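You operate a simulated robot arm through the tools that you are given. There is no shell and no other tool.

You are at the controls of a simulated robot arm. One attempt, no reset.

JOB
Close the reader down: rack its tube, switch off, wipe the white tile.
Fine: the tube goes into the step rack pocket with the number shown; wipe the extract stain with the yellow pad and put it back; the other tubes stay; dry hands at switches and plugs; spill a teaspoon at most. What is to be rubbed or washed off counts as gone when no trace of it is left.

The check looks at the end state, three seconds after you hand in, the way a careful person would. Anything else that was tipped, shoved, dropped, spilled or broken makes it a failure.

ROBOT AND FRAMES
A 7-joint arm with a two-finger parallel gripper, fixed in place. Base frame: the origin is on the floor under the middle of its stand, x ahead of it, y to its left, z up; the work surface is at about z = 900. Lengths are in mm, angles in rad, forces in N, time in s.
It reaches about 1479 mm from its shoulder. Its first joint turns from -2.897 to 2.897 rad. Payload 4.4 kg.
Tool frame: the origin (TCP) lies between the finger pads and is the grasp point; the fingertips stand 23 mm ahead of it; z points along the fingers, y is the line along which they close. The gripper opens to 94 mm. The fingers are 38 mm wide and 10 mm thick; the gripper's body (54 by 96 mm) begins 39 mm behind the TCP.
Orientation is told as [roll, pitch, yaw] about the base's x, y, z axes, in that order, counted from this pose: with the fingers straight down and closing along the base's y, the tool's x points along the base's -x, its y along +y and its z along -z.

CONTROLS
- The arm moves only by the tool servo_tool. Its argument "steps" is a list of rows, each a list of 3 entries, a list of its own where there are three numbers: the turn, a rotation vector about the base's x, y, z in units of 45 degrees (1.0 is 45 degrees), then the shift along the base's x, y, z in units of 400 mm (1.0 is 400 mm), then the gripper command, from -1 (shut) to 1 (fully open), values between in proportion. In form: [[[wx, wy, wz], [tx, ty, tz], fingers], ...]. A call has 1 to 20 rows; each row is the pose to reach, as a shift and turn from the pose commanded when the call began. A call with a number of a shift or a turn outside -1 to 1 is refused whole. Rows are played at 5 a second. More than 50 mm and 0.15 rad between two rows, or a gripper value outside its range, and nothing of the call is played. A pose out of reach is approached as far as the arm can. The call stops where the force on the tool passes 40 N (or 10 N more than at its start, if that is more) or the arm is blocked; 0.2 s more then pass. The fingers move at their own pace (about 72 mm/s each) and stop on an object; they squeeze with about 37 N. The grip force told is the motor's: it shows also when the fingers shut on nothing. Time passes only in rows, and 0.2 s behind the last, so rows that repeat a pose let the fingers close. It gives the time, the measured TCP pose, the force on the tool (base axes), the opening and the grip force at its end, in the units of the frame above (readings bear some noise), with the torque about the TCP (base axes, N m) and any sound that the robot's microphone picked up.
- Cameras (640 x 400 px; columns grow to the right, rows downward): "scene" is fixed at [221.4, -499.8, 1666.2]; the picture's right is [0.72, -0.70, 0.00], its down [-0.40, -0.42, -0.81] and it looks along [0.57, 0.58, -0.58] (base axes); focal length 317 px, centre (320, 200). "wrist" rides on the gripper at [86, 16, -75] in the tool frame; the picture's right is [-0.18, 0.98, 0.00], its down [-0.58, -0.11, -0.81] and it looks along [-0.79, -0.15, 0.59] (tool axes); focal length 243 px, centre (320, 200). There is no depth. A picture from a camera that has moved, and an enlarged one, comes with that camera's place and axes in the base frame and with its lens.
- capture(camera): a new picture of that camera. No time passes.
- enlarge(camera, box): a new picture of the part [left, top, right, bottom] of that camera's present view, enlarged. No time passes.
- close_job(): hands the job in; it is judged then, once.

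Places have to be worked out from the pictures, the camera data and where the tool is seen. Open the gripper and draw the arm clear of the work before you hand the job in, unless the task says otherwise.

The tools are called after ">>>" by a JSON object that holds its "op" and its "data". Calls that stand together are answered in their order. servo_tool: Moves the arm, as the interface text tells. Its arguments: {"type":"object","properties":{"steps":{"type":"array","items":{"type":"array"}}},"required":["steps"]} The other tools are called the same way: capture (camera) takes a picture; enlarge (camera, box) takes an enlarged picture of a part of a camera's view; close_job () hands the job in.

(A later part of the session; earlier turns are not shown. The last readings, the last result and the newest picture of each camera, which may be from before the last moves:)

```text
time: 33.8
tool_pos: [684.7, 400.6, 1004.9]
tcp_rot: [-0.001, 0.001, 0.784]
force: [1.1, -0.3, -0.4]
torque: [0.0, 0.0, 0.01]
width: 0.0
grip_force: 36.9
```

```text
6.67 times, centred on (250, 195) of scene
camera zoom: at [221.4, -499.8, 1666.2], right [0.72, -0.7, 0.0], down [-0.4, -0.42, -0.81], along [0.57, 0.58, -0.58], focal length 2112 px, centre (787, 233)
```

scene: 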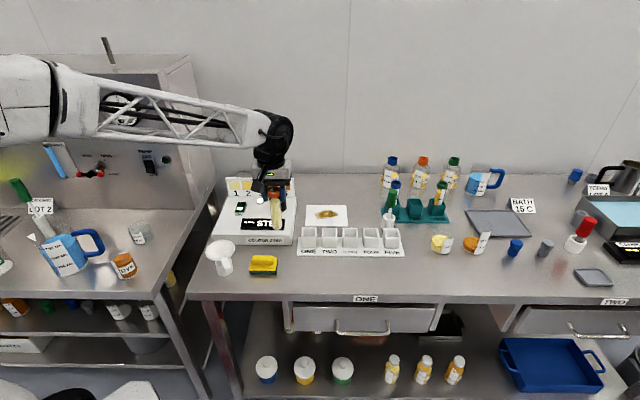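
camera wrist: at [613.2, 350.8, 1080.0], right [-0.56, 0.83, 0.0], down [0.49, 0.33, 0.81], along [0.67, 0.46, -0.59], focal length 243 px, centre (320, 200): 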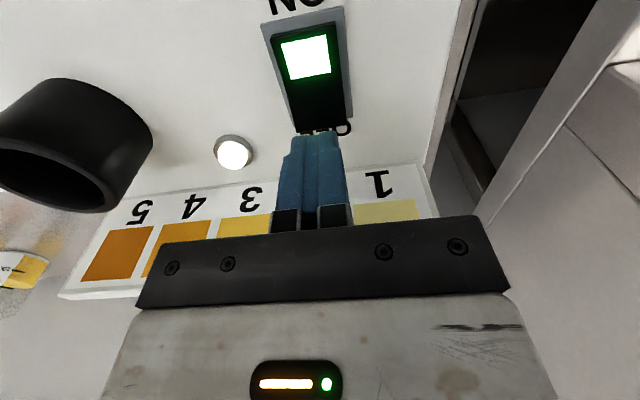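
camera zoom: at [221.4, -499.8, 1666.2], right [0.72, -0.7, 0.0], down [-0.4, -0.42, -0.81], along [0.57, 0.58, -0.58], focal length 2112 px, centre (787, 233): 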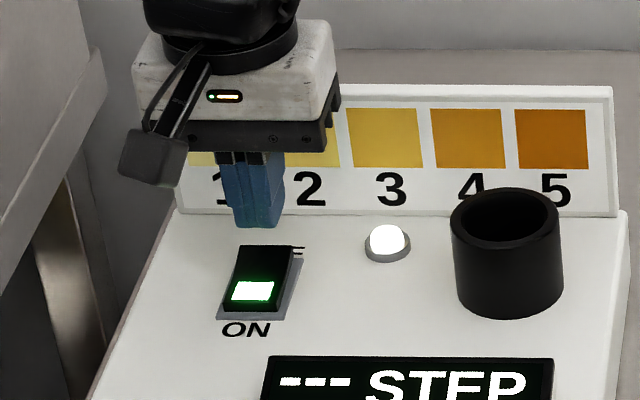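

The fingertips taper and hang just above the OFF end. I'll shift 5 mm toward the pivot for more overlap and press down gently to TCP z≈978.

>>> {"op": "servo_tool", "data": {"steps": [[[0, 0, 0], [-0.0088, -0.0088, 0], -1], [[0, 0, 0], [-0.0088, -0.0088, -0.02], -1], [[0, 0, 0], [-0.0088, -0.0088, -0.035], -1], [[0, 0, 0], [-0.0088, -0.0088, -0.045], -1], [[0, 0, 0], [-0.0088, -0.0088, -0.0525], -1], [[0, 0, 0], [-0.0088, -0.0088, -0.0575], -1], [[0, 0, 0], [-0.0088, -0.0088, -0.0625], -1], [[0, 0, 0], [-0.0088, -0.0088, -0.0675], -1]]}}

>>> {"op": "enlarge", "data": {"camera": "scene", "box": [215, 165, 295, 245]}}

>>> {"op": "capture", "data": {"camera": "wrist"}}

```text
time: 35.3
tool_pos: [682.6, 397.3, 985.3]
tcp_rot: [-0.002, -0.005, 0.785]
force: [-0.4, -0.6, -0.4]
torque: [-0.02, -0.05, -0.02]
width: 0.1
grip_force: 36.8
stopped in row 7: the force on the tool passed its limit at 45 N (the readings are from after the stop); the commanded pose is now the measured one
```

```text
5.00 times, centred on (255, 205) of scene
camera zoom: at [221.4, -499.8, 1666.2], right [0.72, -0.7, 0.0], down [-0.4, -0.42, -0.81], along [0.57, 0.58, -0.58], focal length 1584 px, centre (645, 175)
```

zoom: 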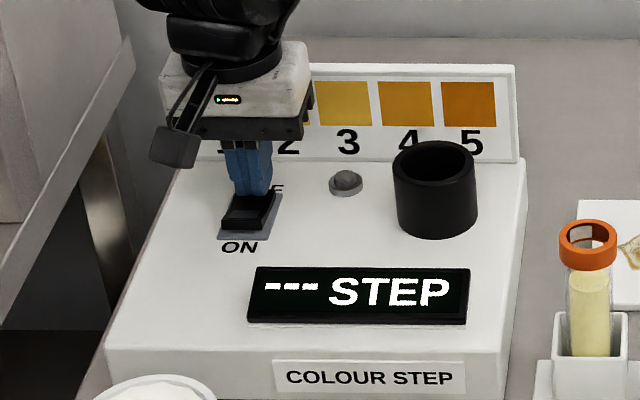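

```text
taken
camera wrist: at [610.7, 346.8, 1060.0], right [-0.56, 0.83, 0.0], down [0.48, 0.33, 0.81], along [0.67, 0.46, -0.59], focal length 243 px, centre (320, 200)
```

wrist: 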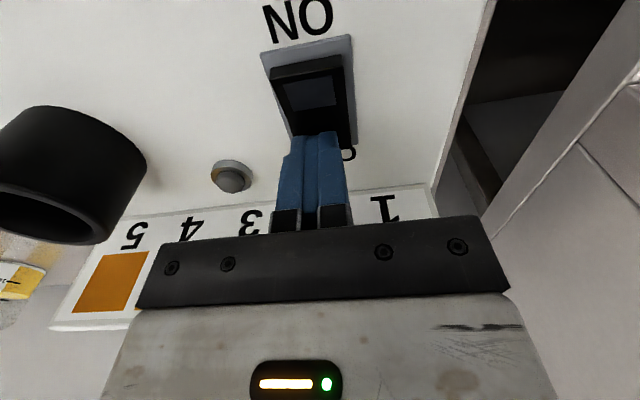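

The rocker has flipped (its light and the lamp are out). I'll rise clear and check that it stays OFF and whether the display goes dark.

>>> {"op": "servo_tool", "data": {"steps": [[[0, 0, 0], [0, 0, 0.02], -1], [[0, 0, 0], [0, 0, 0.06], -1], [[0, 0, 0], [0, 0, 0.12], -1], [[0, 0, 0], [0, 0, 0.2], -1], [[0, 0, 0], [0, 0, 0.29], -1], [[0, 0, 0], [0, 0, 0.38], -1], [[0, 0, 0], [0, 0, 0.45], -1], [[0, 0, 0], [0, 0, 0.5], -1], [[0, 0, 0], [0, 0, 0.5], -1]]}}

>>> {"op": "enlarge", "data": {"camera": "scene", "box": [215, 165, 295, 245]}}

>>> {"op": "capture", "data": {"camera": "wrist"}}

```text
time: 37.3
tool_pos: [680.8, 397.0, 1186.1]
tcp_rot: [-0.002, -0.004, 0.785]
force: [0.1, -0.7, -0.6]
torque: [0.0, 0.02, 0.0]
width: 0.0
grip_force: 37.1
```

```text
5.00 times, centred on (255, 205) of scene
camera zoom: at [221.4, -499.8, 1666.2], right [0.72, -0.7, 0.0], down [-0.4, -0.42, -0.81], along [0.57, 0.58, -0.58], focal length 1584 px, centre (645, 175)
```

zoom: 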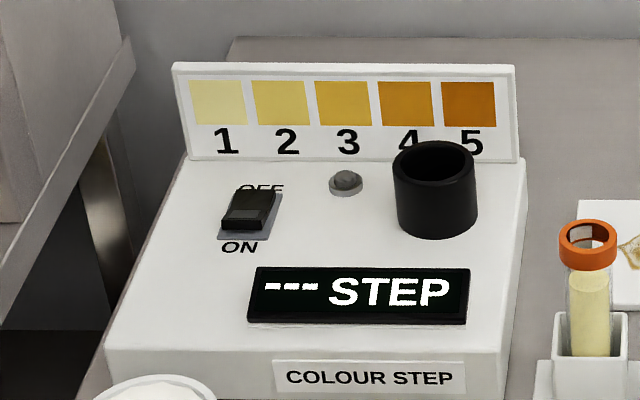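

```text
taken
camera wrist: at [609.8, 346.5, 1259.9], right [-0.56, 0.83, 0.0], down [0.49, 0.33, 0.81], along [0.67, 0.46, -0.59], focal length 243 px, centre (320, 200)
```

wrist: 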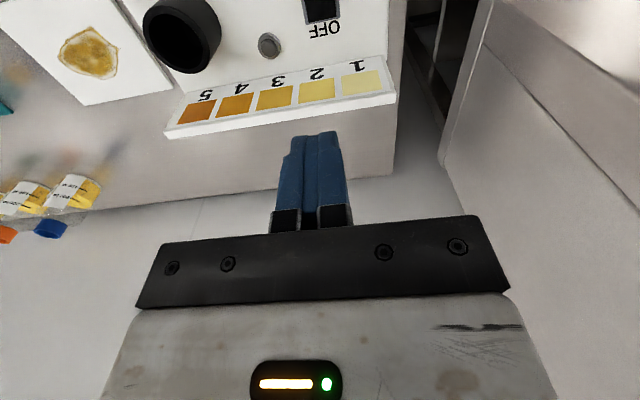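

The reader is switched OFF (OFF label now visible, lamp dark). Next the pad: the funnel stands just left of it, so I'll grasp the handle across its width with the camera on the right side (yaw ≈2.356). First half of turn and travel, opening the fingers.

>>> {"op": "servo_tool", "data": {"steps": [[[0, 0, 0.1], [-0.013, -0.034, -0.004], -1], [[0, 0, 0.2], [-0.026, -0.069, -0.009], -0.5], [[0, 0, 0.3], [-0.039, -0.103, -0.013], 0], [[0, 0, 0.4], [-0.052, -0.138, -0.018], 0.5], [[0, 0, 0.5], [-0.066, -0.172, -0.022], 1], [[0, 0, 0.6], [-0.079, -0.206, -0.026], 1], [[0, 0, 0.7], [-0.092, -0.241, -0.031], 1], [[0, 0, 0.8], [-0.105, -0.275, -0.035], 1], [[0, 0, 0.9], [-0.118, -0.31, -0.04], 1], [[0, 0, 1.0], [-0.131, -0.344, -0.044], 1], [[0, 0, 1.0], [-0.131, -0.344, -0.044], 1]]}}

```text
time: 39.7
tool_pos: [630.3, 257.2, 1170.1]
tcp_rot: [-0.001, -0.004, 1.572]
force: [-0.8, 0.2, -0.9]
torque: [0.0, -0.02, 0.0]
width: 93.9
grip_force: 0.0
```

Half way, yaw 1.572. Continuing to yaw 2.356 above the pad.

>>> {"op": "servo_tool", "data": {"steps": [[[0, 0, 0.1], [-0.013, -0.034, -0.004], 1], [[0, 0, 0.2], [-0.026, -0.069, -0.009], 1], [[0, 0, 0.3], [-0.039, -0.103, -0.013], 1], [[0, 0, 0.4], [-0.052, -0.138, -0.018], 1], [[0, 0, 0.5], [-0.066, -0.172, -0.022], 1], [[0, 0, 0.6], [-0.079, -0.206, -0.026], 1], [[0, 0, 0.7], [-0.092, -0.241, -0.031], 1], [[0, 0, 0.8], [-0.105, -0.275, -0.035], 1], [[0, 0, 0.9], [-0.118, -0.31, -0.04], 1], [[0, 0, 1.0], [-0.131, -0.344, -0.044], 1], [[0, 0, 1.0], [-0.131, -0.344, -0.044], 1]]}}

>>> {"op": "capture", "data": {"camera": "wrist"}}

>>> {"op": "capture", "data": {"camera": "scene"}}

```text
time: 42.1
tool_pos: [575.9, 121.8, 1150.2]
tcp_rot: [-0.002, -0.003, 2.36]
force: [0.1, -0.3, 0.4]
torque: [0.02, 0.03, 0.0]
width: 94.1
grip_force: 0.1
```

```text
taken
camera wrist: at [627.5, 48.2, 1224.6], right [-0.82, -0.57, 0.0], down [-0.33, 0.48, 0.81], along [-0.46, 0.67, -0.59], focal length 243 px, centre (320, 200)
```

wrist: 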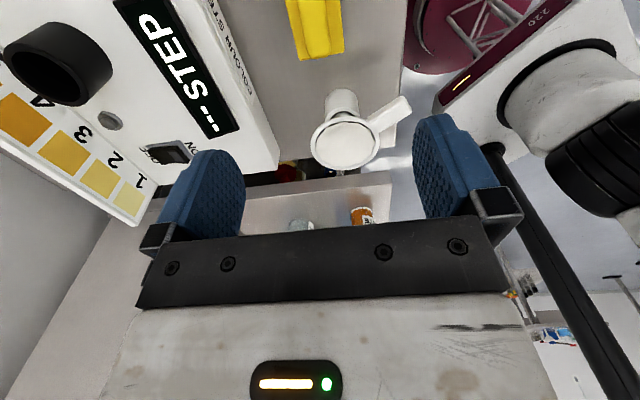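

```text
taken
```

scene: 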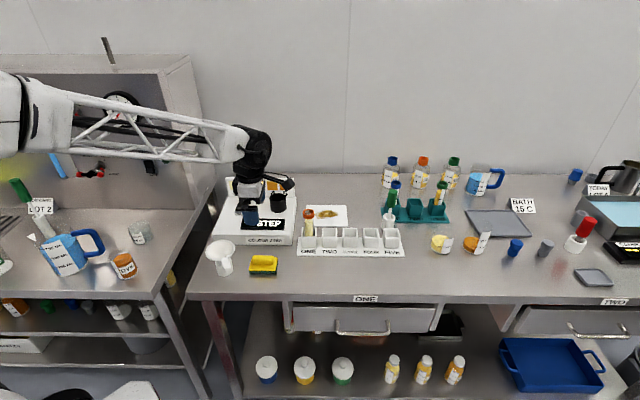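

Yaw 2.36 is reached and the pad is visible below. I'll enlarge it.

>>> {"op": "enlarge", "data": {"camera": "wrist", "box": [260, 0, 390, 80]}}

>>> {"op": "enlarge", "data": {"camera": "scene", "box": [235, 235, 295, 290]}}

```text
4.92 times, centred on (325, 40) of wrist
camera zoom: at [627.5, 48.2, 1224.6], right [-0.82, -0.57, 0.0], down [-0.33, 0.48, 0.81], along [-0.46, 0.67, -0.59], focal length 1194 px, centre (295, 988)
```

zoom: 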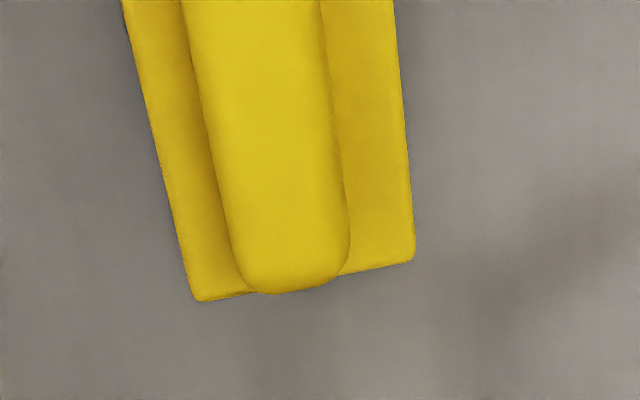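

```text
7.27 times, centred on (265, 262) of scene
camera zoom: at [221.4, -499.8, 1666.2], right [0.72, -0.7, 0.0], down [-0.4, -0.42, -0.81], along [0.57, 0.58, -0.58], focal length 2304 px, centre (720, -254)
```

zoom: 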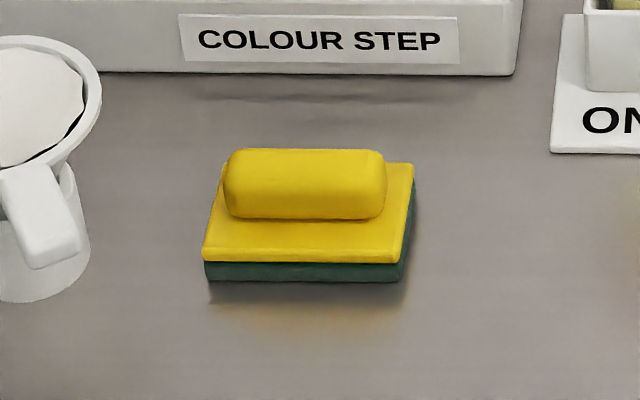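

Pad: plate centre ≈(582,125), axis along the bench edge, plate top ≈918, handle ≈26 mm wide and up to z≈936. I'll descend above it to TCP z≈1000 and check.

>>> {"op": "servo_tool", "data": {"steps": [[[0, 0, 0], [0.007, 0.004, -0.03], 1], [[0, 0, 0], [0.0143, 0.0078, -0.09], 1], [[0, 0, 0], [0.0143, 0.0078, -0.16], 1], [[0, 0, 0], [0.0143, 0.0078, -0.23], 1], [[0, 0, 0], [0.0143, 0.0078, -0.3], 1], [[0, 0, 0], [0.0143, 0.0078, -0.35], 1], [[0, 0, 0], [0.0143, 0.0078, -0.375], 1], [[0, 0, 0], [0.0143, 0.0078, -0.375], 1]]}}

>>> {"op": "capture", "data": {"camera": "wrist"}}

>>> {"op": "enlarge", "data": {"camera": "scene", "box": [200, 210, 310, 290]}}

```text
time: 43.9
tool_pos: [585.2, 126.6, 999.6]
tcp_rot: [-0.003, -0.005, 2.355]
force: [-0.6, 0.1, 0.1]
torque: [-0.01, -0.02, 0.01]
width: 93.9
grip_force: 0.1
```

```text
taken
camera wrist: at [635.2, 53.1, 1074.0], right [-0.83, -0.56, 0.0], down [-0.33, 0.49, 0.81], along [-0.46, 0.67, -0.59], focal length 243 px, centre (320, 200)
```

wrist: 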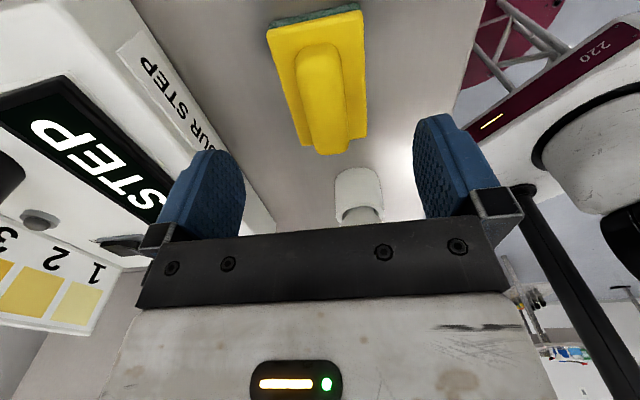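

```text
5.00 times, centred on (255, 250) of scene
camera zoom: at [221.4, -499.8, 1666.2], right [0.72, -0.7, 0.0], down [-0.4, -0.42, -0.81], along [0.57, 0.58, -0.58], focal length 1584 px, centre (645, -50)
```

zoom: 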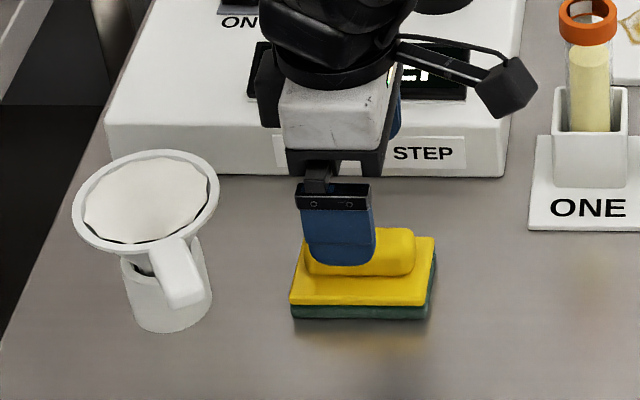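

Alignment looks reasonable. I'll enlarge the wrist view for precise handle centring.

>>> {"op": "enlarge", "data": {"camera": "wrist", "box": [240, 0, 400, 170]}}

```text
2.35 times, centred on (320, 85) of wrist
camera zoom: at [635.2, 53.1, 1074.0], right [-0.83, -0.56, 0.0], down [-0.33, 0.49, 0.81], along [-0.46, 0.67, -0.59], focal length 571 px, centre (320, 471)
```

zoom: 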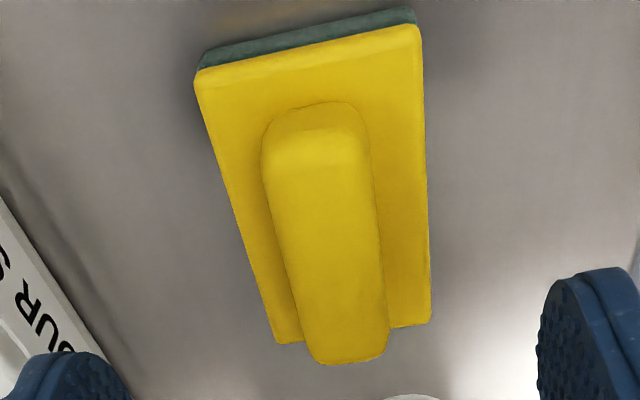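

Handle centre ≈(582,125). I'll correct by −3.7 mm in x and go down to TCP z≈945 (tips ~3 mm above the plate), not closing yet.

>>> {"op": "servo_tool", "data": {"steps": [[[0, 0, 0], [-0.0092, 0, -0.02], 1], [[0, 0, 0], [-0.0092, 0, -0.06], 1], [[0, 0, 0], [-0.0092, 0, -0.1], 1], [[0, 0, 0], [-0.0092, 0, -0.125], 1], [[0, 0, 0], [-0.0092, 0, -0.1365], 1], [[0, 0, 0], [-0.0092, 0, -0.1365], 1]]}}

>>> {"op": "capture", "data": {"camera": "wrist"}}

>>> {"op": "enlarge", "data": {"camera": "scene", "box": [210, 215, 310, 290]}}

```text
time: 45.3
tool_pos: [581.0, 123.2, 943.7]
tcp_rot: [-0.002, -0.003, 2.357]
force: [-1.2, 0.7, -0.5]
torque: [0.0, -0.02, -0.01]
width: 94.2
grip_force: 0.1
```

```text
taken
camera wrist: at [630.1, 50.8, 1019.4], right [-0.83, -0.56, 0.0], down [-0.33, 0.49, 0.81], along [-0.46, 0.67, -0.59], focal length 243 px, centre (320, 200)
```

wrist: 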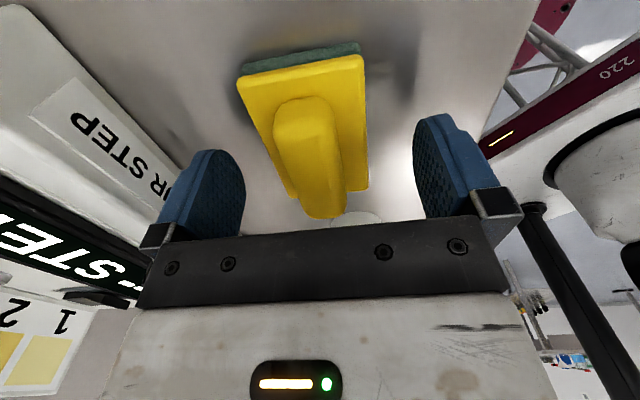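

```text
5.33 times, centred on (260, 252) of scene
camera zoom: at [221.4, -499.8, 1666.2], right [0.72, -0.7, 0.0], down [-0.4, -0.42, -0.81], along [0.57, 0.58, -0.58], focal length 1690 px, centre (640, -80)
```

zoom: 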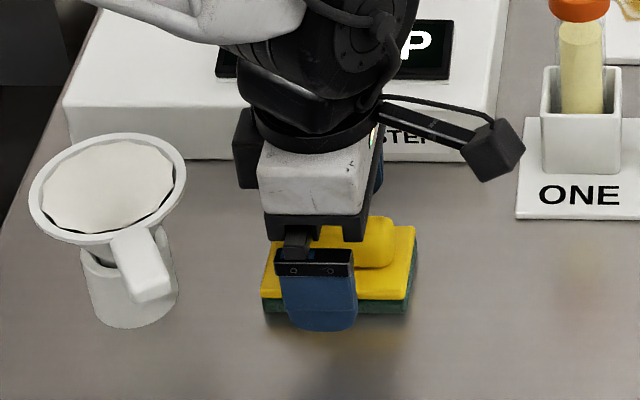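

The handle is centred within about 2 mm. I'll close the fingers on it.

>>> {"op": "servo_tool", "data": {"steps": [[[0, 0, 0], [0, 0, 0], 0.4], [[0, 0, 0], [0, 0, 0], 0], [[0, 0, 0], [0, 0, 0], -0.3], [[0, 0, 0], [0, 0, 0], -0.6], [[0, 0, 0], [0, 0, 0], -1], [[0, 0, 0], [0, 0, 0], -1], [[0, 0, 0], [0, 0, 0], -1]]}}

>>> {"op": "capture", "data": {"camera": "wrist"}}

>>> {"op": "enlarge", "data": {"camera": "scene", "box": [210, 215, 310, 290]}}

```text
time: 46.9
tool_pos: [579.5, 124.7, 946.0]
tcp_rot: [-0.001, -0.002, 2.357]
force: [-0.3, -0.2, 0.6]
torque: [-0.03, 0.03, 0.0]
width: 25.5
grip_force: 36.9
```

```text
taken
camera wrist: at [630.1, 50.8, 1019.5], right [-0.83, -0.56, 0.0], down [-0.33, 0.49, 0.81], along [-0.46, 0.67, -0.59], focal length 243 px, centre (320, 200)
```

wrist: 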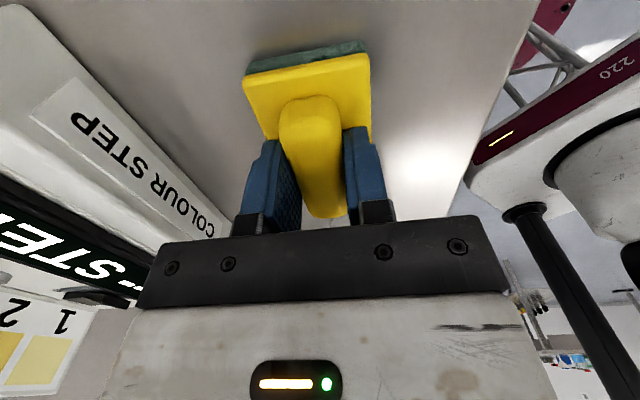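

```text
5.33 times, centred on (260, 252) of scene
camera zoom: at [221.4, -499.8, 1666.2], right [0.72, -0.7, 0.0], down [-0.4, -0.42, -0.81], along [0.57, 0.58, -0.58], focal length 1690 px, centre (640, -80)
```

zoom: 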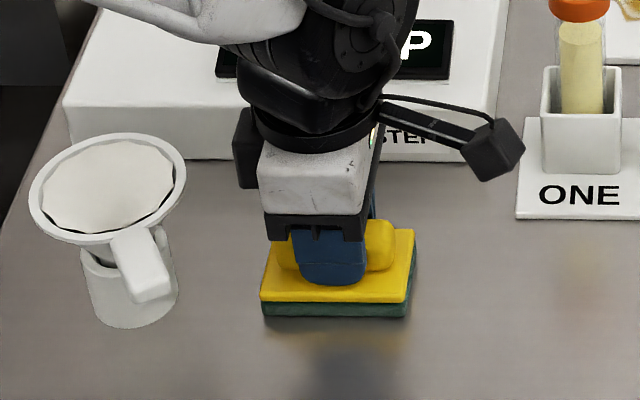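

The pad is held (25.5 mm, 37 N); its resting pose is TCP ≈(580,125,945.5). I'll lift it straight up, high enough to clear the racked tube (top ~1040).

>>> {"op": "servo_tool", "data": {"steps": [[[0, 0, 0], [0, 0, 0.015], -1], [[0, 0, 0], [0, 0, 0.05], -1], [[0, 0, 0], [0, 0, 0.11], -1], [[0, 0, 0], [0, 0, 0.19], -1], [[0, 0, 0], [0, 0, 0.28], -1], [[0, 0, 0], [0, 0, 0.37], -1], [[0, 0, 0], [0, 0, 0.45], -1], [[0, 0, 0], [0, 0, 0.51], -1], [[0, 0, 0], [0, 0, 0.536], -1], [[0, 0, 0], [0, 0, 0.536], -1]]}}

>>> {"op": "capture", "data": {"camera": "scene"}}

```text
time: 49.1
tool_pos: [579.2, 123.8, 1158.1]
tcp_rot: [-0.003, -0.004, 2.357]
force: [-0.4, 0.3, -0.4]
torque: [-0.03, 0.0, -0.02]
width: 25.1
grip_force: 37.2
```

```text
taken
```

scene: 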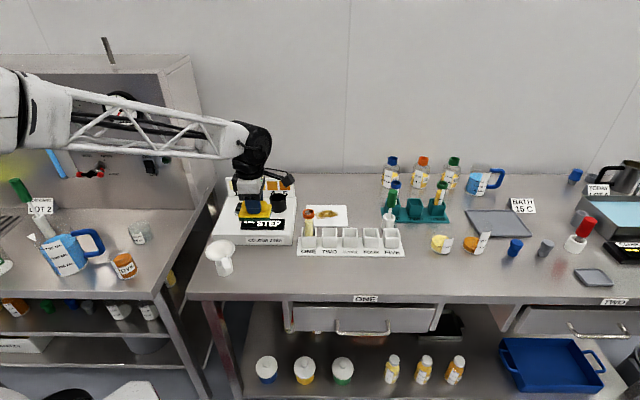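

The pad came up cleanly. Now I'll carry it over at this height to above the tile centre (911,175).

>>> {"op": "servo_tool", "data": {"steps": [[[0, 0, 0], [0.03, 0.0045, 0], -1], [[0, 0, 0], [0.1, 0.015, 0], -1], [[0, 0, 0], [0.19, 0.0286, 0], -1], [[0, 0, 0], [0.29, 0.0436, 0], -1], [[0, 0, 0], [0.39, 0.0586, 0], -1], [[0, 0, 0], [0.49, 0.0737, 0], -1], [[0, 0, 0], [0.59, 0.0887, 0], -1], [[0, 0, 0], [0.68, 0.1022, 0], -1], [[0, 0, 0], [0.76, 0.1143, 0], -1], [[0, 0, 0], [0.81, 0.1218, 0], -1], [[0, 0, 0], [0.828, 0.1245, 0], -1], [[0, 0, 0], [0.828, 0.1245, 0], -1]]}}

>>> {"op": "capture", "data": {"camera": "wrist"}}

>>> {"op": "capture", "data": {"camera": "scene"}}

```text
time: 51.7
tool_pos: [912.6, 176.0, 1159.5]
tcp_rot: [-0.001, -0.003, 2.357]
force: [0.2, 0.0, 0.3]
torque: [-0.03, -0.01, -0.01]
width: 25.1
grip_force: 36.8
```

```text
taken
camera wrist: at [963.5, 101.9, 1235.4], right [-0.83, -0.56, 0.0], down [-0.33, 0.49, 0.81], along [-0.46, 0.67, -0.59], focal length 243 px, centre (320, 200)
```

wrist: 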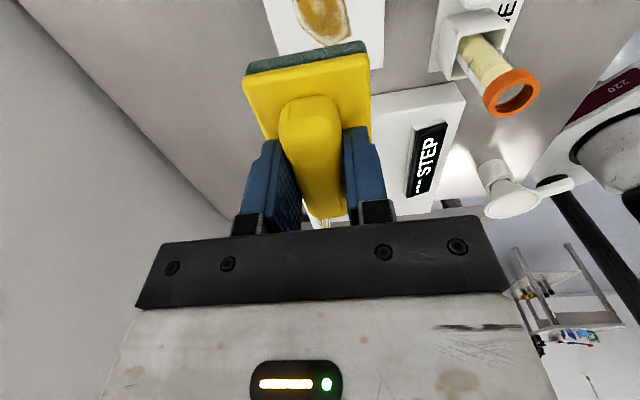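

```text
taken
```

scene: 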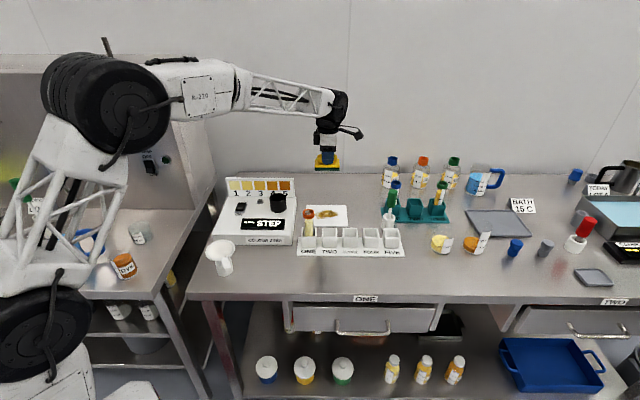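

I'm above the tile. Descend to pad-bottom height ≈945 and check alignment.

>>> {"op": "servo_tool", "data": {"steps": [[[0, 0, 0], [0, 0, -0.04], -1], [[0, 0, 0], [0, 0, -0.11], -1], [[0, 0, 0], [0, 0, -0.19], -1], [[0, 0, 0], [0, 0, -0.27], -1], [[0, 0, 0], [0, 0, -0.34], -1], [[0, 0, 0], [0, 0, -0.4], -1], [[0, 0, 0], [0, 0, -0.43], -1], [[0, 0, 0], [0, 0, -0.43], -1]]}}

>>> {"op": "capture", "data": {"camera": "wrist"}}

>>> {"op": "enlarge", "data": {"camera": "scene", "box": [270, 150, 390, 250]}}

```text
time: 53.5
tool_pos: [911.2, 175.1, 988.7]
tcp_rot: [-0.002, -0.004, 2.356]
force: [-0.1, -0.8, -1.4]
torque: [-0.01, -0.02, -0.02]
width: 25.3
grip_force: 36.7
```

```text
taken
camera wrist: at [962.1, 102.0, 1063.7], right [-0.83, -0.56, 0.0], down [-0.33, 0.49, 0.81], along [-0.46, 0.67, -0.59], focal length 243 px, centre (320, 200)
```

wrist: 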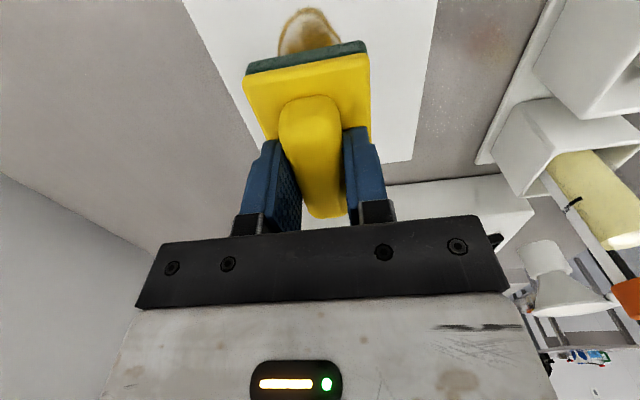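

```text
4.00 times, centred on (330, 200) of scene
camera zoom: at [221.4, -499.8, 1666.2], right [0.72, -0.7, 0.0], down [-0.4, -0.42, -0.81], along [0.57, 0.58, -0.58], focal length 1267 px, centre (280, 200)
```

zoom: 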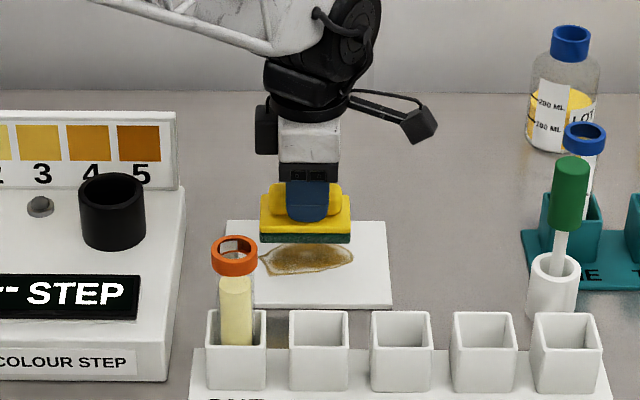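

Pad is aligned over the stain (columns match). I'll lower to just above the tile, then feel for contact.

>>> {"op": "servo_tool", "data": {"steps": [[[0, 0, 0], [0, 0, -0.025], -1], [[0, 0, 0], [0, 0, -0.05], -1], [[0, 0, 0], [0, 0, -0.07], -1], [[0, 0, 0], [0, 0, -0.075], -1]]}}

```text
time: 54.5
tool_pos: [911.9, 176.1, 957.0]
tcp_rot: [0.0, -0.004, 2.357]
force: [-0.3, -0.2, -0.4]
torque: [-0.04, -0.03, 0.03]
width: 25.1
grip_force: 37.4
```

No contact at 957. Lowering in 1–1.5 mm steps.

>>> {"op": "servo_tool", "data": {"steps": [[[0, 0, 0], [0, 0, -0.003], -1], [[0, 0, 0], [0, 0, -0.006], -1], [[0, 0, 0], [0, 0, -0.008], -1]]}}

```text
time: 55.3
tool_pos: [911.0, 174.8, 955.0]
tcp_rot: [-0.003, -0.005, 2.356]
force: [-0.1, -0.4, 0.5]
torque: [-0.02, 0.0, -0.01]
width: 25.2
grip_force: 36.9
```

Still free at 955. Two more millimetres.

>>> {"op": "servo_tool", "data": {"steps": [[[0, 0, 0], [0, 0, -0.0025], -1], [[0, 0, 0], [0, 0, -0.005], -1], [[0, 0, 0], [0, 0, -0.005], -1]]}}

```text
time: 56.1
tool_pos: [910.5, 175.0, 953.5]
tcp_rot: [-0.001, -0.003, 2.356]
force: [-1.3, -0.2, -0.9]
torque: [0.04, 0.0, -0.02]
width: 25.2
grip_force: 37.1
```

Still no contact at 953.5. Continue in 1 mm steps.

>>> {"op": "servo_tool", "data": {"steps": [[[0, 0, 0], [0, 0, -0.0025], -1], [[0, 0, 0], [0, 0, -0.004], -1], [[0, 0, 0], [0, 0, -0.004], -1]]}}

```text
time: 56.9
tool_pos: [910.8, 175.3, 953.2]
tcp_rot: [-0.004, -0.003, 2.357]
force: [3.2, 1.2, 19.3]
torque: [0.11, 0.2, -0.03]
width: 25.2
grip_force: 36.7
```

Contact found (19 N at commanded ≈951). I'll take a baseline picture, then ease the pressure and make a short trial stroke to see whether the tile stays put.

>>> {"op": "enlarge", "data": {"camera": "scene", "box": [300, 190, 360, 240]}}

>>> {"op": "servo_tool", "data": {"steps": [[[0, 0, 0], [0, 0, 0.0015], -1], [[0, 0, 0], [0.006, -0.006, 0.0015], -1], [[0, 0, 0], [0.014, -0.014, 0.0015], -1], [[0, 0, 0], [0.014, -0.014, 0.0015], -1]]}}

>>> {"op": "enlarge", "data": {"camera": "scene", "box": [300, 190, 360, 240]}}

```text
8.00 times, centred on (330, 215) of scene
camera zoom: at [221.4, -499.8, 1666.2], right [0.72, -0.7, 0.0], down [-0.4, -0.42, -0.81], along [0.57, 0.58, -0.58], focal length 2535 px, centre (240, 80)
```

zoom: 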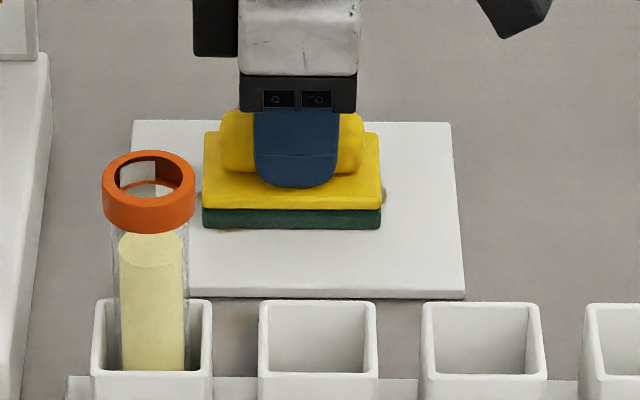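

```text
time: 57.9
tool_pos: [915.4, 167.3, 953.0]
tcp_rot: [-0.001, -0.003, 2.357]
force: [-6.6, 8.7, 30.5]
torque: [0.18, 0.2, 0.02]
width: 24.9
grip_force: 37.1
```

```text
8.00 times, centred on (330, 215) of scene
camera zoom: at [221.4, -499.8, 1666.2], right [0.72, -0.7, 0.0], down [-0.4, -0.42, -0.81], along [0.57, 0.58, -0.58], focal length 2535 px, centre (240, 80)
```

zoom: 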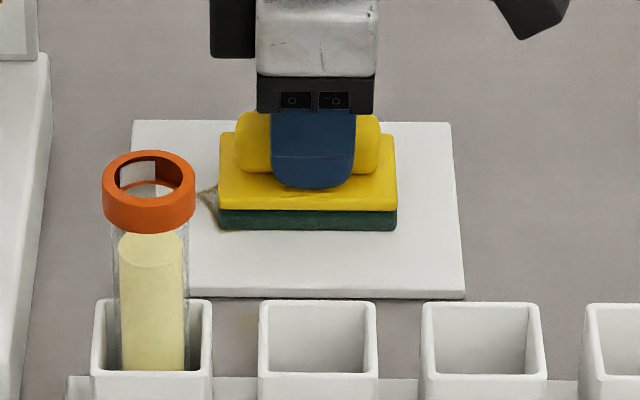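

The tile stayed put; force is 30 N, a bit high. I'll ease up 0.6 mm and continue stroking right-to-left while watching force.

>>> {"op": "servo_tool", "data": {"steps": [[[0, 0, 0], [0, 0, 0.0015], -1], [[0, 0, 0], [0.008, -0.008, 0.0015], -1], [[0, 0, 0], [0.016, -0.016, 0.0015], -1], [[0, 0, 0], [0.024, -0.024, 0.0015], -1]]}}

```text
time: 58.9
tool_pos: [925.6, 158.9, 952.8]
tcp_rot: [0.001, -0.005, 2.356]
force: [-3.6, 3.5, 12.7]
torque: [-0.13, -0.08, 0.02]
width: 25.4
grip_force: 36.7
```

12.7 N is a good wiping pressure. I'll run a raster of strokes over the stain (±25 mm along, ±12 mm across).

>>> {"op": "servo_tool", "data": {"steps": [[[0, 0, 0], [-0.0212, 0.0212, 0.0015], -1], [[0, 0, 0], [-0.0424, 0.0424, 0.0015], -1], [[0, 0, 0], [-0.0636, 0.0636, 0.0015], -1], [[0, 0, 0], [-0.0813, 0.0813, 0.0015], -1], [[0, 0, 0], [-0.1025, 0.0601, 0.0015], -1], [[0, 0, 0], [-0.0813, 0.0389, 0.0015], -1], [[0, 0, 0], [-0.0601, 0.0177, 0.0015], -1], [[0, 0, 0], [-0.0389, -0.0035, 0.0015], -1], [[0, 0, 0], [-0.0177, -0.0247, 0.0015], -1], [[0, 0, 0], [0.0035, -0.0035, 0.0015], -1], [[0, 0, 0], [0.0247, 0.0177, 0.0015], -1], [[0, 0, 0], [0.0035, 0.0389, 0.0015], -1], [[0, 0, 0], [-0.0177, 0.0601, 0.0015], -1], [[0, 0, 0], [-0.0389, 0.0813, 0.0015], -1], [[0, 0, 0], [-0.0601, 0.1025, 0.0015], -1], [[0, 0, 0], [-0.0601, 0.1025, 0.0015], -1]]}}

>>> {"op": "enlarge", "data": {"camera": "scene", "box": [300, 190, 360, 240]}}

```text
time: 62.3
tool_pos: [904.0, 199.7, 952.0]
tcp_rot: [-0.001, -0.004, 2.356]
force: [1.8, -1.6, 9.7]
torque: [-0.06, 0.1, -0.03]
width: 25.1
grip_force: 37.0
```

```text
8.00 times, centred on (330, 215) of scene
camera zoom: at [221.4, -499.8, 1666.2], right [0.72, -0.7, 0.0], down [-0.4, -0.42, -0.81], along [0.57, 0.58, -0.58], focal length 2535 px, centre (240, 80)
```

zoom: 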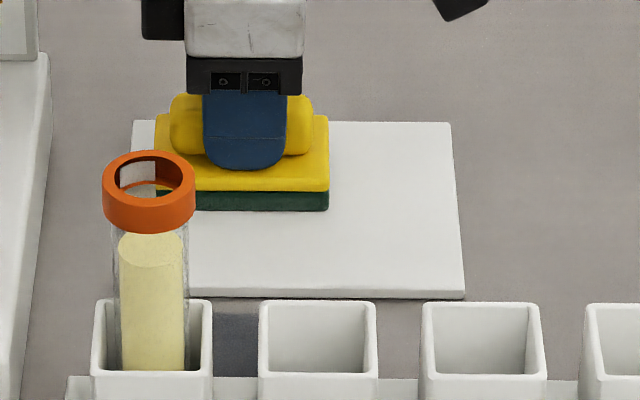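

The wiped area looks clean so far. I'll run a wider second raster to be thorough, then lift and inspect.

>>> {"op": "servo_tool", "data": {"steps": [[[0, 0, 0], [0.0106, 0.0106, -0.0005], -1], [[0, 0, 0], [0.0327, -0.0115, -0.0005], -1], [[0, 0, 0], [0.0539, -0.0327, -0.0005], -1], [[0, 0, 0], [0.0751, -0.0539, -0.0005], -1], [[0, 0, 0], [0.0981, -0.0769, -0.0005], -1], [[0, 0, 0], [0.0769, -0.0981, -0.0005], -1], [[0, 0, 0], [0.0539, -0.0751, -0.0005], -1], [[0, 0, 0], [0.0327, -0.0539, -0.0005], -1], [[0, 0, 0], [0.0115, -0.0327, -0.0005], -1], [[0, 0, 0], [-0.0115, -0.0097, -0.0005], -1], [[0, 0, 0], [-0.0327, -0.0309, -0.0005], -1], [[0, 0, 0], [-0.0097, -0.0539, -0.0005], -1], [[0, 0, 0], [0.0115, -0.0751, -0.0005], -1], [[0, 0, 0], [0.0327, -0.0963, -0.0005], -1], [[0, 0, 0], [0.0557, -0.1193, -0.0005], -1], [[0, 0, 0], [0.0345, -0.1405, -0.0005], -1], [[0, 0, 0], [0.0115, -0.1176, -0.0005], -1], [[0, 0, 0], [-0.0097, -0.0963, -0.0005], -1], [[0, 0, 0], [-0.0309, -0.0751, -0.0005], -1], [[0, 0, 0], [-0.0539, -0.0522, -0.0005], -1]]}}

>>> {"op": "enlarge", "data": {"camera": "scene", "box": [300, 190, 360, 240]}}

```text
time: 66.5
tool_pos: [881.3, 180.2, 952.5]
tcp_rot: [-0.001, -0.004, 2.357]
force: [8.1, -6.7, 25.5]
torque: [-0.21, -0.2, 0.03]
width: 25.3
grip_force: 37.1
```

```text
8.00 times, centred on (330, 215) of scene
camera zoom: at [221.4, -499.8, 1666.2], right [0.72, -0.7, 0.0], down [-0.4, -0.42, -0.81], along [0.57, 0.58, -0.58], focal length 2535 px, centre (240, 80)
```

zoom: 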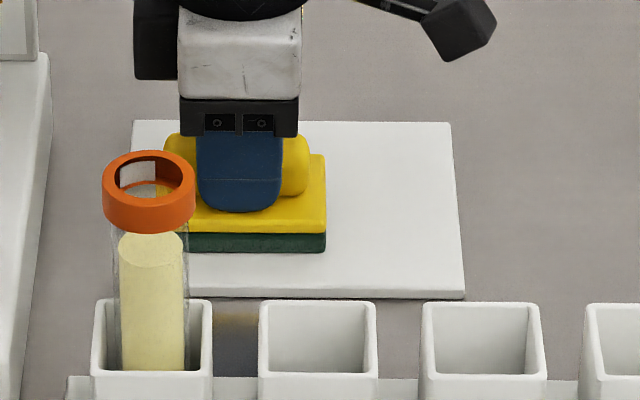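

The visible part is clean. I'll lift the pad and inspect the tile closely.

>>> {"op": "servo_tool", "data": {"steps": [[[0, 0, 0], [0, 0, 0.015], -1], [[0, 0, 0], [0, 0, 0.06], -1], [[0, 0, 0], [0, 0, 0.13], -1], [[0, 0, 0], [0, 0, 0.22], -1], [[0, 0, 0], [0, 0, 0.31], -1], [[0, 0, 0], [0, 0, 0.4], -1], [[0, 0, 0], [0, 0, 0.48], -1], [[0, 0, 0], [0, 0, 0.52], -1], [[0, 0, 0], [0, 0, 0.52], -1]]}}

>>> {"op": "enlarge", "data": {"camera": "scene", "box": [300, 190, 360, 240]}}

>>> {"op": "capture", "data": {"camera": "wrist"}}

```text
time: 68.5
tool_pos: [881.9, 178.2, 1160.4]
tcp_rot: [0.0, -0.004, 2.355]
force: [-0.3, -0.9, -1.2]
torque: [0.02, 0.0, 0.07]
width: 25.1
grip_force: 37.2
```

```text
8.00 times, centred on (330, 215) of scene
camera zoom: at [221.4, -499.8, 1666.2], right [0.72, -0.7, 0.0], down [-0.4, -0.42, -0.81], along [0.57, 0.58, -0.58], focal length 2535 px, centre (240, 80)
```

zoom: 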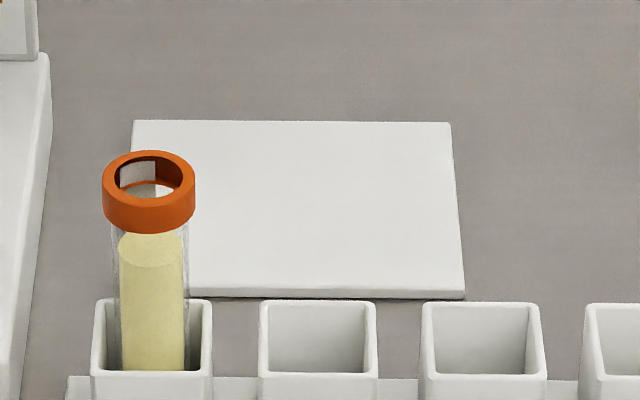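

```text
taken
camera wrist: at [931.3, 104.1, 1235.2], right [-0.83, -0.56, 0.0], down [-0.33, 0.49, 0.81], along [-0.46, 0.67, -0.59], focal length 243 px, centre (320, 200)
```

wrist: 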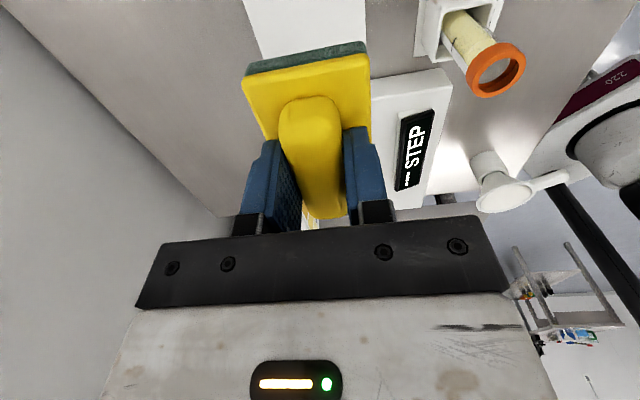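

The scene camera shows a clean tile, but the tube hides its left edge. I'll move the arm to the right-front at this height to view the whole tile with the wrist camera.

>>> {"op": "servo_tool", "data": {"steps": [[[0, 0, 0], [0.01, -0.03, 0], -1], [[0, 0, 0], [0.035, -0.1, 0], -1], [[0, 0, 0], [0.065, -0.18, 0], -1], [[0, 0, 0], [0.095, -0.265, 0], -1], [[0, 0, 0], [0.125, -0.35, 0], -1], [[0, 0, 0], [0.15, -0.42, 0], -1], [[0, 0, 0], [0.1645, -0.4545, 0], -1], [[0, 0, 0], [0.1645, -0.4545, 0], -1]]}}

>>> {"op": "capture", "data": {"camera": "wrist"}}

```text
time: 70.3
tool_pos: [947.9, -1.2, 1161.0]
tcp_rot: [-0.001, -0.003, 2.356]
force: [-0.3, -0.4, -1.1]
torque: [0.01, 0.0, 0.0]
width: 25.2
grip_force: 36.7
```

```text
taken
camera wrist: at [997.7, -74.9, 1235.2], right [-0.83, -0.56, 0.0], down [-0.33, 0.49, 0.81], along [-0.46, 0.67, -0.59], focal length 243 px, centre (320, 200)
```

wrist: 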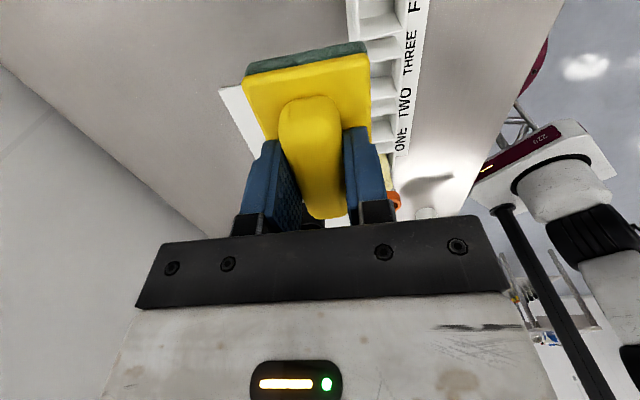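

The pad hides the tile here; I'll move 120 mm more toward the front so the tile appears left of the pad.

>>> {"op": "servo_tool", "data": {"steps": [[[0, 0, 0], [-0.03, -0.03, 0], -1], [[0, 0, 0], [-0.09, -0.09, 0.02], -1], [[0, 0, 0], [-0.15, -0.15, 0.05], -1], [[0, 0, 0], [-0.2, -0.2, 0.08], -1], [[0, 0, 0], [-0.2125, -0.2125, 0.1], -1], [[0, 0, 0], [-0.2125, -0.2125, 0.1], -1]]}}

>>> {"op": "capture", "data": {"camera": "wrist"}}

```text
time: 71.7
tool_pos: [862.6, -88.0, 1202.2]
tcp_rot: [-0.002, -0.003, 2.357]
force: [0.5, 0.5, 0.0]
torque: [0.0, -0.01, -0.01]
width: 25.3
grip_force: 37.3
```

```text
taken
camera wrist: at [912.5, -160.9, 1276.1], right [-0.83, -0.56, 0.0], down [-0.33, 0.49, 0.81], along [-0.46, 0.67, -0.59], focal length 243 px, centre (320, 200)
```

wrist: 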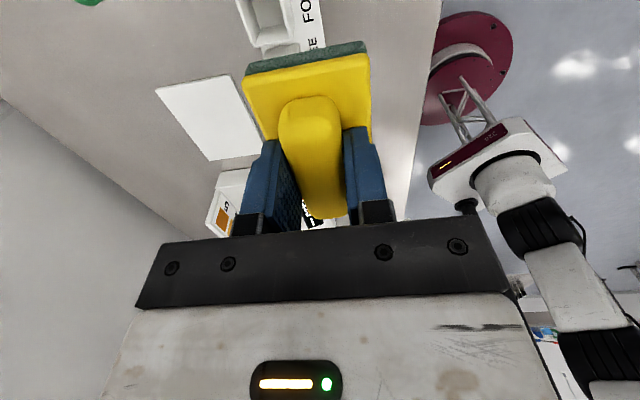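

I'll enlarge the tile in this view.

>>> {"op": "enlarge", "data": {"camera": "wrist", "box": [145, 65, 275, 170]}}

>>> {"op": "enlarge", "data": {"camera": "scene", "box": [305, 200, 352, 232]}}

```text
3.81 times, centred on (210, 118) of wrist
camera zoom: at [912.5, -160.9, 1276.1], right [-0.83, -0.56, 0.0], down [-0.33, 0.49, 0.81], along [-0.46, 0.67, -0.59], focal length 924 px, centre (739, 514)
```

zoom: 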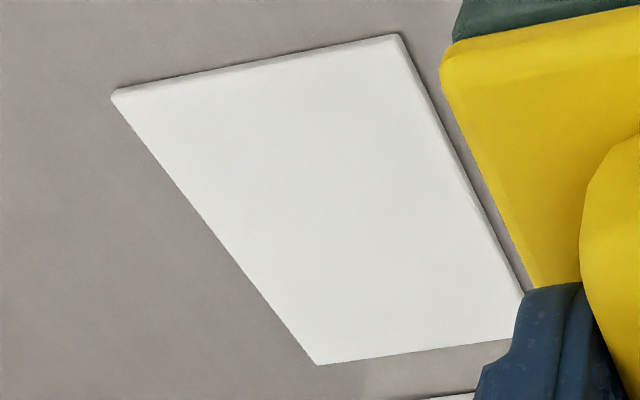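

```text
12.50 times, centred on (328, 216) of scene
camera zoom: at [221.4, -499.8, 1666.2], right [0.72, -0.7, 0.0], down [-0.4, -0.42, -0.81], along [0.57, 0.58, -0.58], focal length 3960 px, centre (214, 0)
```

zoom: 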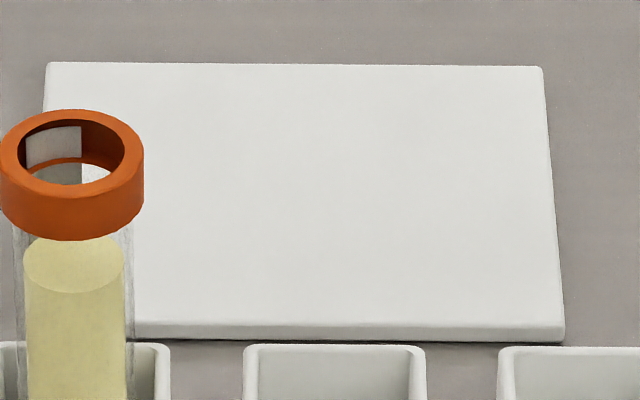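

The tile is spotless and has not moved. Now I'll carry the pad back above its original place (580,125).

>>> {"op": "servo_tool", "data": {"steps": [[[0, 0, 0], [-0.03, 0.0226, -0.004], -1], [[0, 0, 0], [-0.09, 0.0678, -0.013], -1], [[0, 0, 0], [-0.165, 0.1242, -0.024], -1], [[0, 0, 0], [-0.245, 0.1844, -0.035], -1], [[0, 0, 0], [-0.325, 0.2447, -0.047], -1], [[0, 0, 0], [-0.405, 0.3049, -0.059], -1], [[0, 0, 0], [-0.485, 0.3651, -0.07], -1], [[0, 0, 0], [-0.56, 0.4216, -0.081], -1], [[0, 0, 0], [-0.63, 0.4743, -0.091], -1], [[0, 0, 0], [-0.685, 0.5157, -0.099], -1], [[0, 0, 0], [-0.704, 0.53, -0.102], -1], [[0, 0, 0], [-0.704, 0.53, -0.102], -1]]}}

>>> {"op": "capture", "data": {"camera": "wrist"}}

>>> {"op": "capture", "data": {"camera": "scene"}}

```text
time: 74.3
tool_pos: [578.2, 125.2, 1159.1]
tcp_rot: [-0.003, -0.003, 2.356]
force: [0.8, -0.3, -0.1]
torque: [-0.04, 0.02, -0.01]
width: 25.1
grip_force: 36.9
```

```text
taken
camera wrist: at [628.8, 52.3, 1233.3], right [-0.83, -0.56, 0.0], down [-0.33, 0.49, 0.81], along [-0.46, 0.67, -0.59], focal length 243 px, centre (320, 200)
```

wrist: 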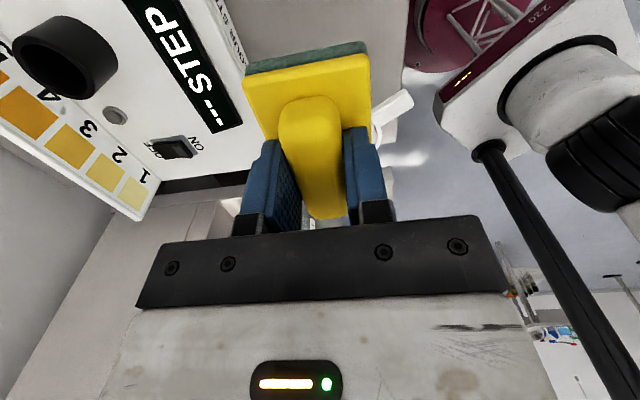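

```text
taken
```

scene: 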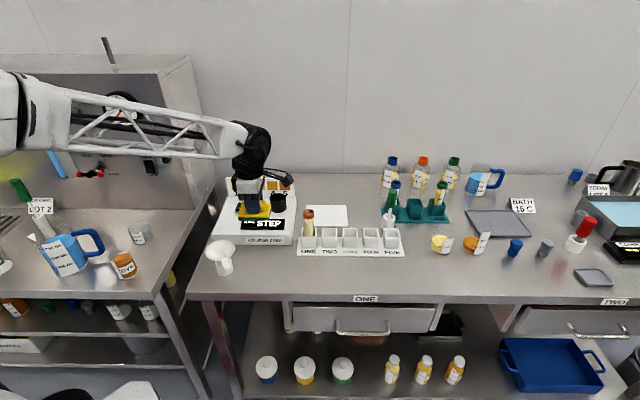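

Above the pad's place. I'll descend to about 10 mm above the bench.

>>> {"op": "servo_tool", "data": {"steps": [[[0, 0, 0], [0, 0, -0.03], -1], [[0, 0, 0], [0, 0, -0.1], -1], [[0, 0, 0], [0, 0, -0.19], -1], [[0, 0, 0], [0, 0, -0.28], -1], [[0, 0, 0], [0, 0, -0.37], -1], [[0, 0, 0], [0, 0, -0.44], -1], [[0, 0, 0], [0, 0, -0.485], -1], [[0, 0, 0], [0, 0, -0.51], -1], [[0, 0, 0], [0, 0, -0.51], -1]]}}

>>> {"op": "enlarge", "data": {"camera": "scene", "box": [210, 215, 310, 290]}}

```text
time: 76.3
tool_pos: [579.4, 124.5, 955.7]
tcp_rot: [0.001, -0.003, 2.355]
force: [0.7, 0.2, -0.6]
torque: [0.02, 0.0, -0.01]
width: 25.1
grip_force: 37.1
```

```text
5.33 times, centred on (260, 252) of scene
camera zoom: at [221.4, -499.8, 1666.2], right [0.72, -0.7, 0.0], down [-0.4, -0.42, -0.81], along [0.57, 0.58, -0.58], focal length 1690 px, centre (640, -80)
```

zoom: 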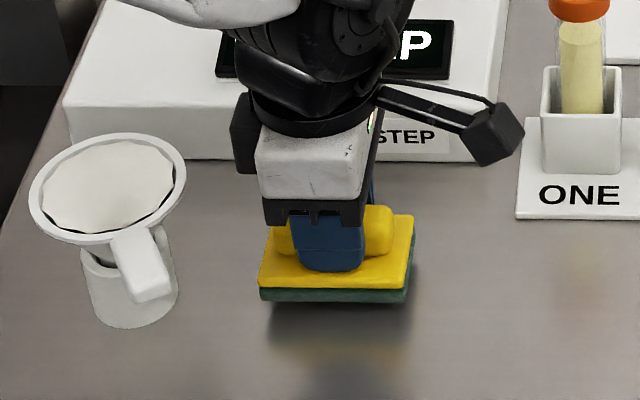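

About 10 mm to go. I'll lower to 947.5 and read the force.

>>> {"op": "servo_tool", "data": {"steps": [[[0, 0, 0], [0, 0, -0.01], -1], [[0, 0, 0], [0, 0, -0.0175], -1], [[0, 0, 0], [0, 0, -0.021], -1], [[0, 0, 0], [0, 0, -0.021], -1]]}}

```text
time: 77.3
tool_pos: [579.9, 125.1, 947.4]
tcp_rot: [-0.002, -0.002, 2.355]
force: [-0.5, -0.8, -0.1]
torque: [-0.01, -0.04, -0.01]
width: 25.2
grip_force: 37.3
```

No contact yet. Lower 1.6 mm more.

>>> {"op": "servo_tool", "data": {"steps": [[[0, 0, 0], [0, 0, -0.002], -1], [[0, 0, 0], [0, 0, -0.004], -1], [[0, 0, 0], [0, 0, -0.004], -1]]}}

```text
time: 78.1
tool_pos: [580.4, 125.2, 945.5]
tcp_rot: [-0.002, -0.003, 2.356]
force: [-0.5, 0.8, -0.4]
torque: [0.03, 0.01, 0.0]
width: 25.3
grip_force: 37.4
```

Still free at 945.5; another 1 mm.

>>> {"op": "servo_tool", "data": {"steps": [[[0, 0, 0], [0, 0, -0.0015], -1], [[0, 0, 0], [0, 0, -0.003], -1], [[0, 0, 0], [0, 0, -0.003], -1]]}}

```text
time: 78.9
tool_pos: [580.1, 125.7, 944.7]
tcp_rot: [-0.003, -0.005, 2.356]
force: [0.4, -0.4, -0.7]
torque: [-0.03, -0.02, -0.04]
width: 25.2
grip_force: 37.2
```

Still free at 944.7; another 1 mm.

>>> {"op": "servo_tool", "data": {"steps": [[[0, 0, 0], [0, 0, -0.0015], -1], [[0, 0, 0], [0, 0, -0.003], -1], [[0, 0, 0], [0, 0, -0.003], -1]]}}

```text
time: 79.7
tool_pos: [580.7, 125.4, 942.8]
tcp_rot: [-0.004, -0.003, 2.357]
force: [-2.9, -1.7, 34.1]
torque: [-0.1, 0.05, 0.0]
width: 25.3
grip_force: 36.5
```

The pad rests on the bench (34 N). I'll ease up ~0.8 mm and open the fingers fully.

>>> {"op": "servo_tool", "data": {"steps": [[[0, 0, 0], [0, 0, 0.002], -1], [[0, 0, 0], [0, 0, 0.002], -0.4], [[0, 0, 0], [0, 0, 0.002], -0.2], [[0, 0, 0], [0, 0, 0.002], 0.2], [[0, 0, 0], [0, 0, 0.002], 0.6], [[0, 0, 0], [0, 0, 0.002], 1], [[0, 0, 0], [0, 0, 0.002], 1], [[0, 0, 0], [0, 0, 0.002], 1]]}}

>>> {"op": "enlarge", "data": {"camera": "scene", "box": [210, 215, 310, 290]}}

>>> {"op": "capture", "data": {"camera": "wrist"}}

```text
time: 81.5
tool_pos: [579.2, 124.4, 942.6]
tcp_rot: [-0.002, -0.004, 2.356]
force: [-0.3, -0.4, 0.0]
torque: [0.0, 0.02, -0.01]
width: 94.0
grip_force: 0.0
```

```text
5.33 times, centred on (260, 252) of scene
camera zoom: at [221.4, -499.8, 1666.2], right [0.72, -0.7, 0.0], down [-0.4, -0.42, -0.81], along [0.57, 0.58, -0.58], focal length 1690 px, centre (640, -80)
```

zoom: 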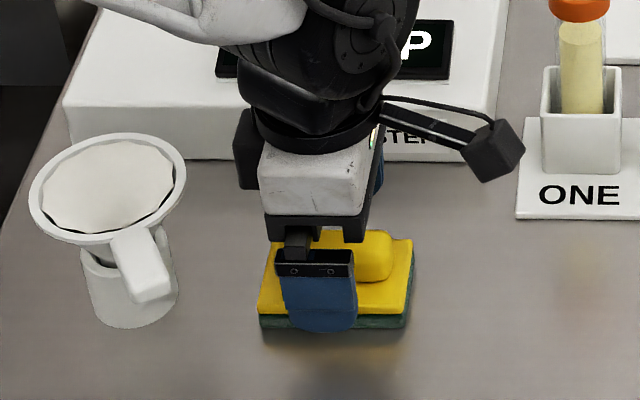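

```text
taken
camera wrist: at [630.7, 51.5, 1017.9], right [-0.83, -0.56, 0.0], down [-0.33, 0.49, 0.81], along [-0.46, 0.67, -0.59], focal length 243 px, centre (320, 200)
```

wrist: 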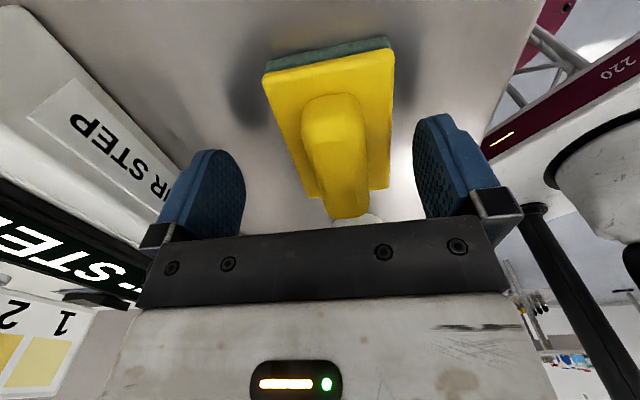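

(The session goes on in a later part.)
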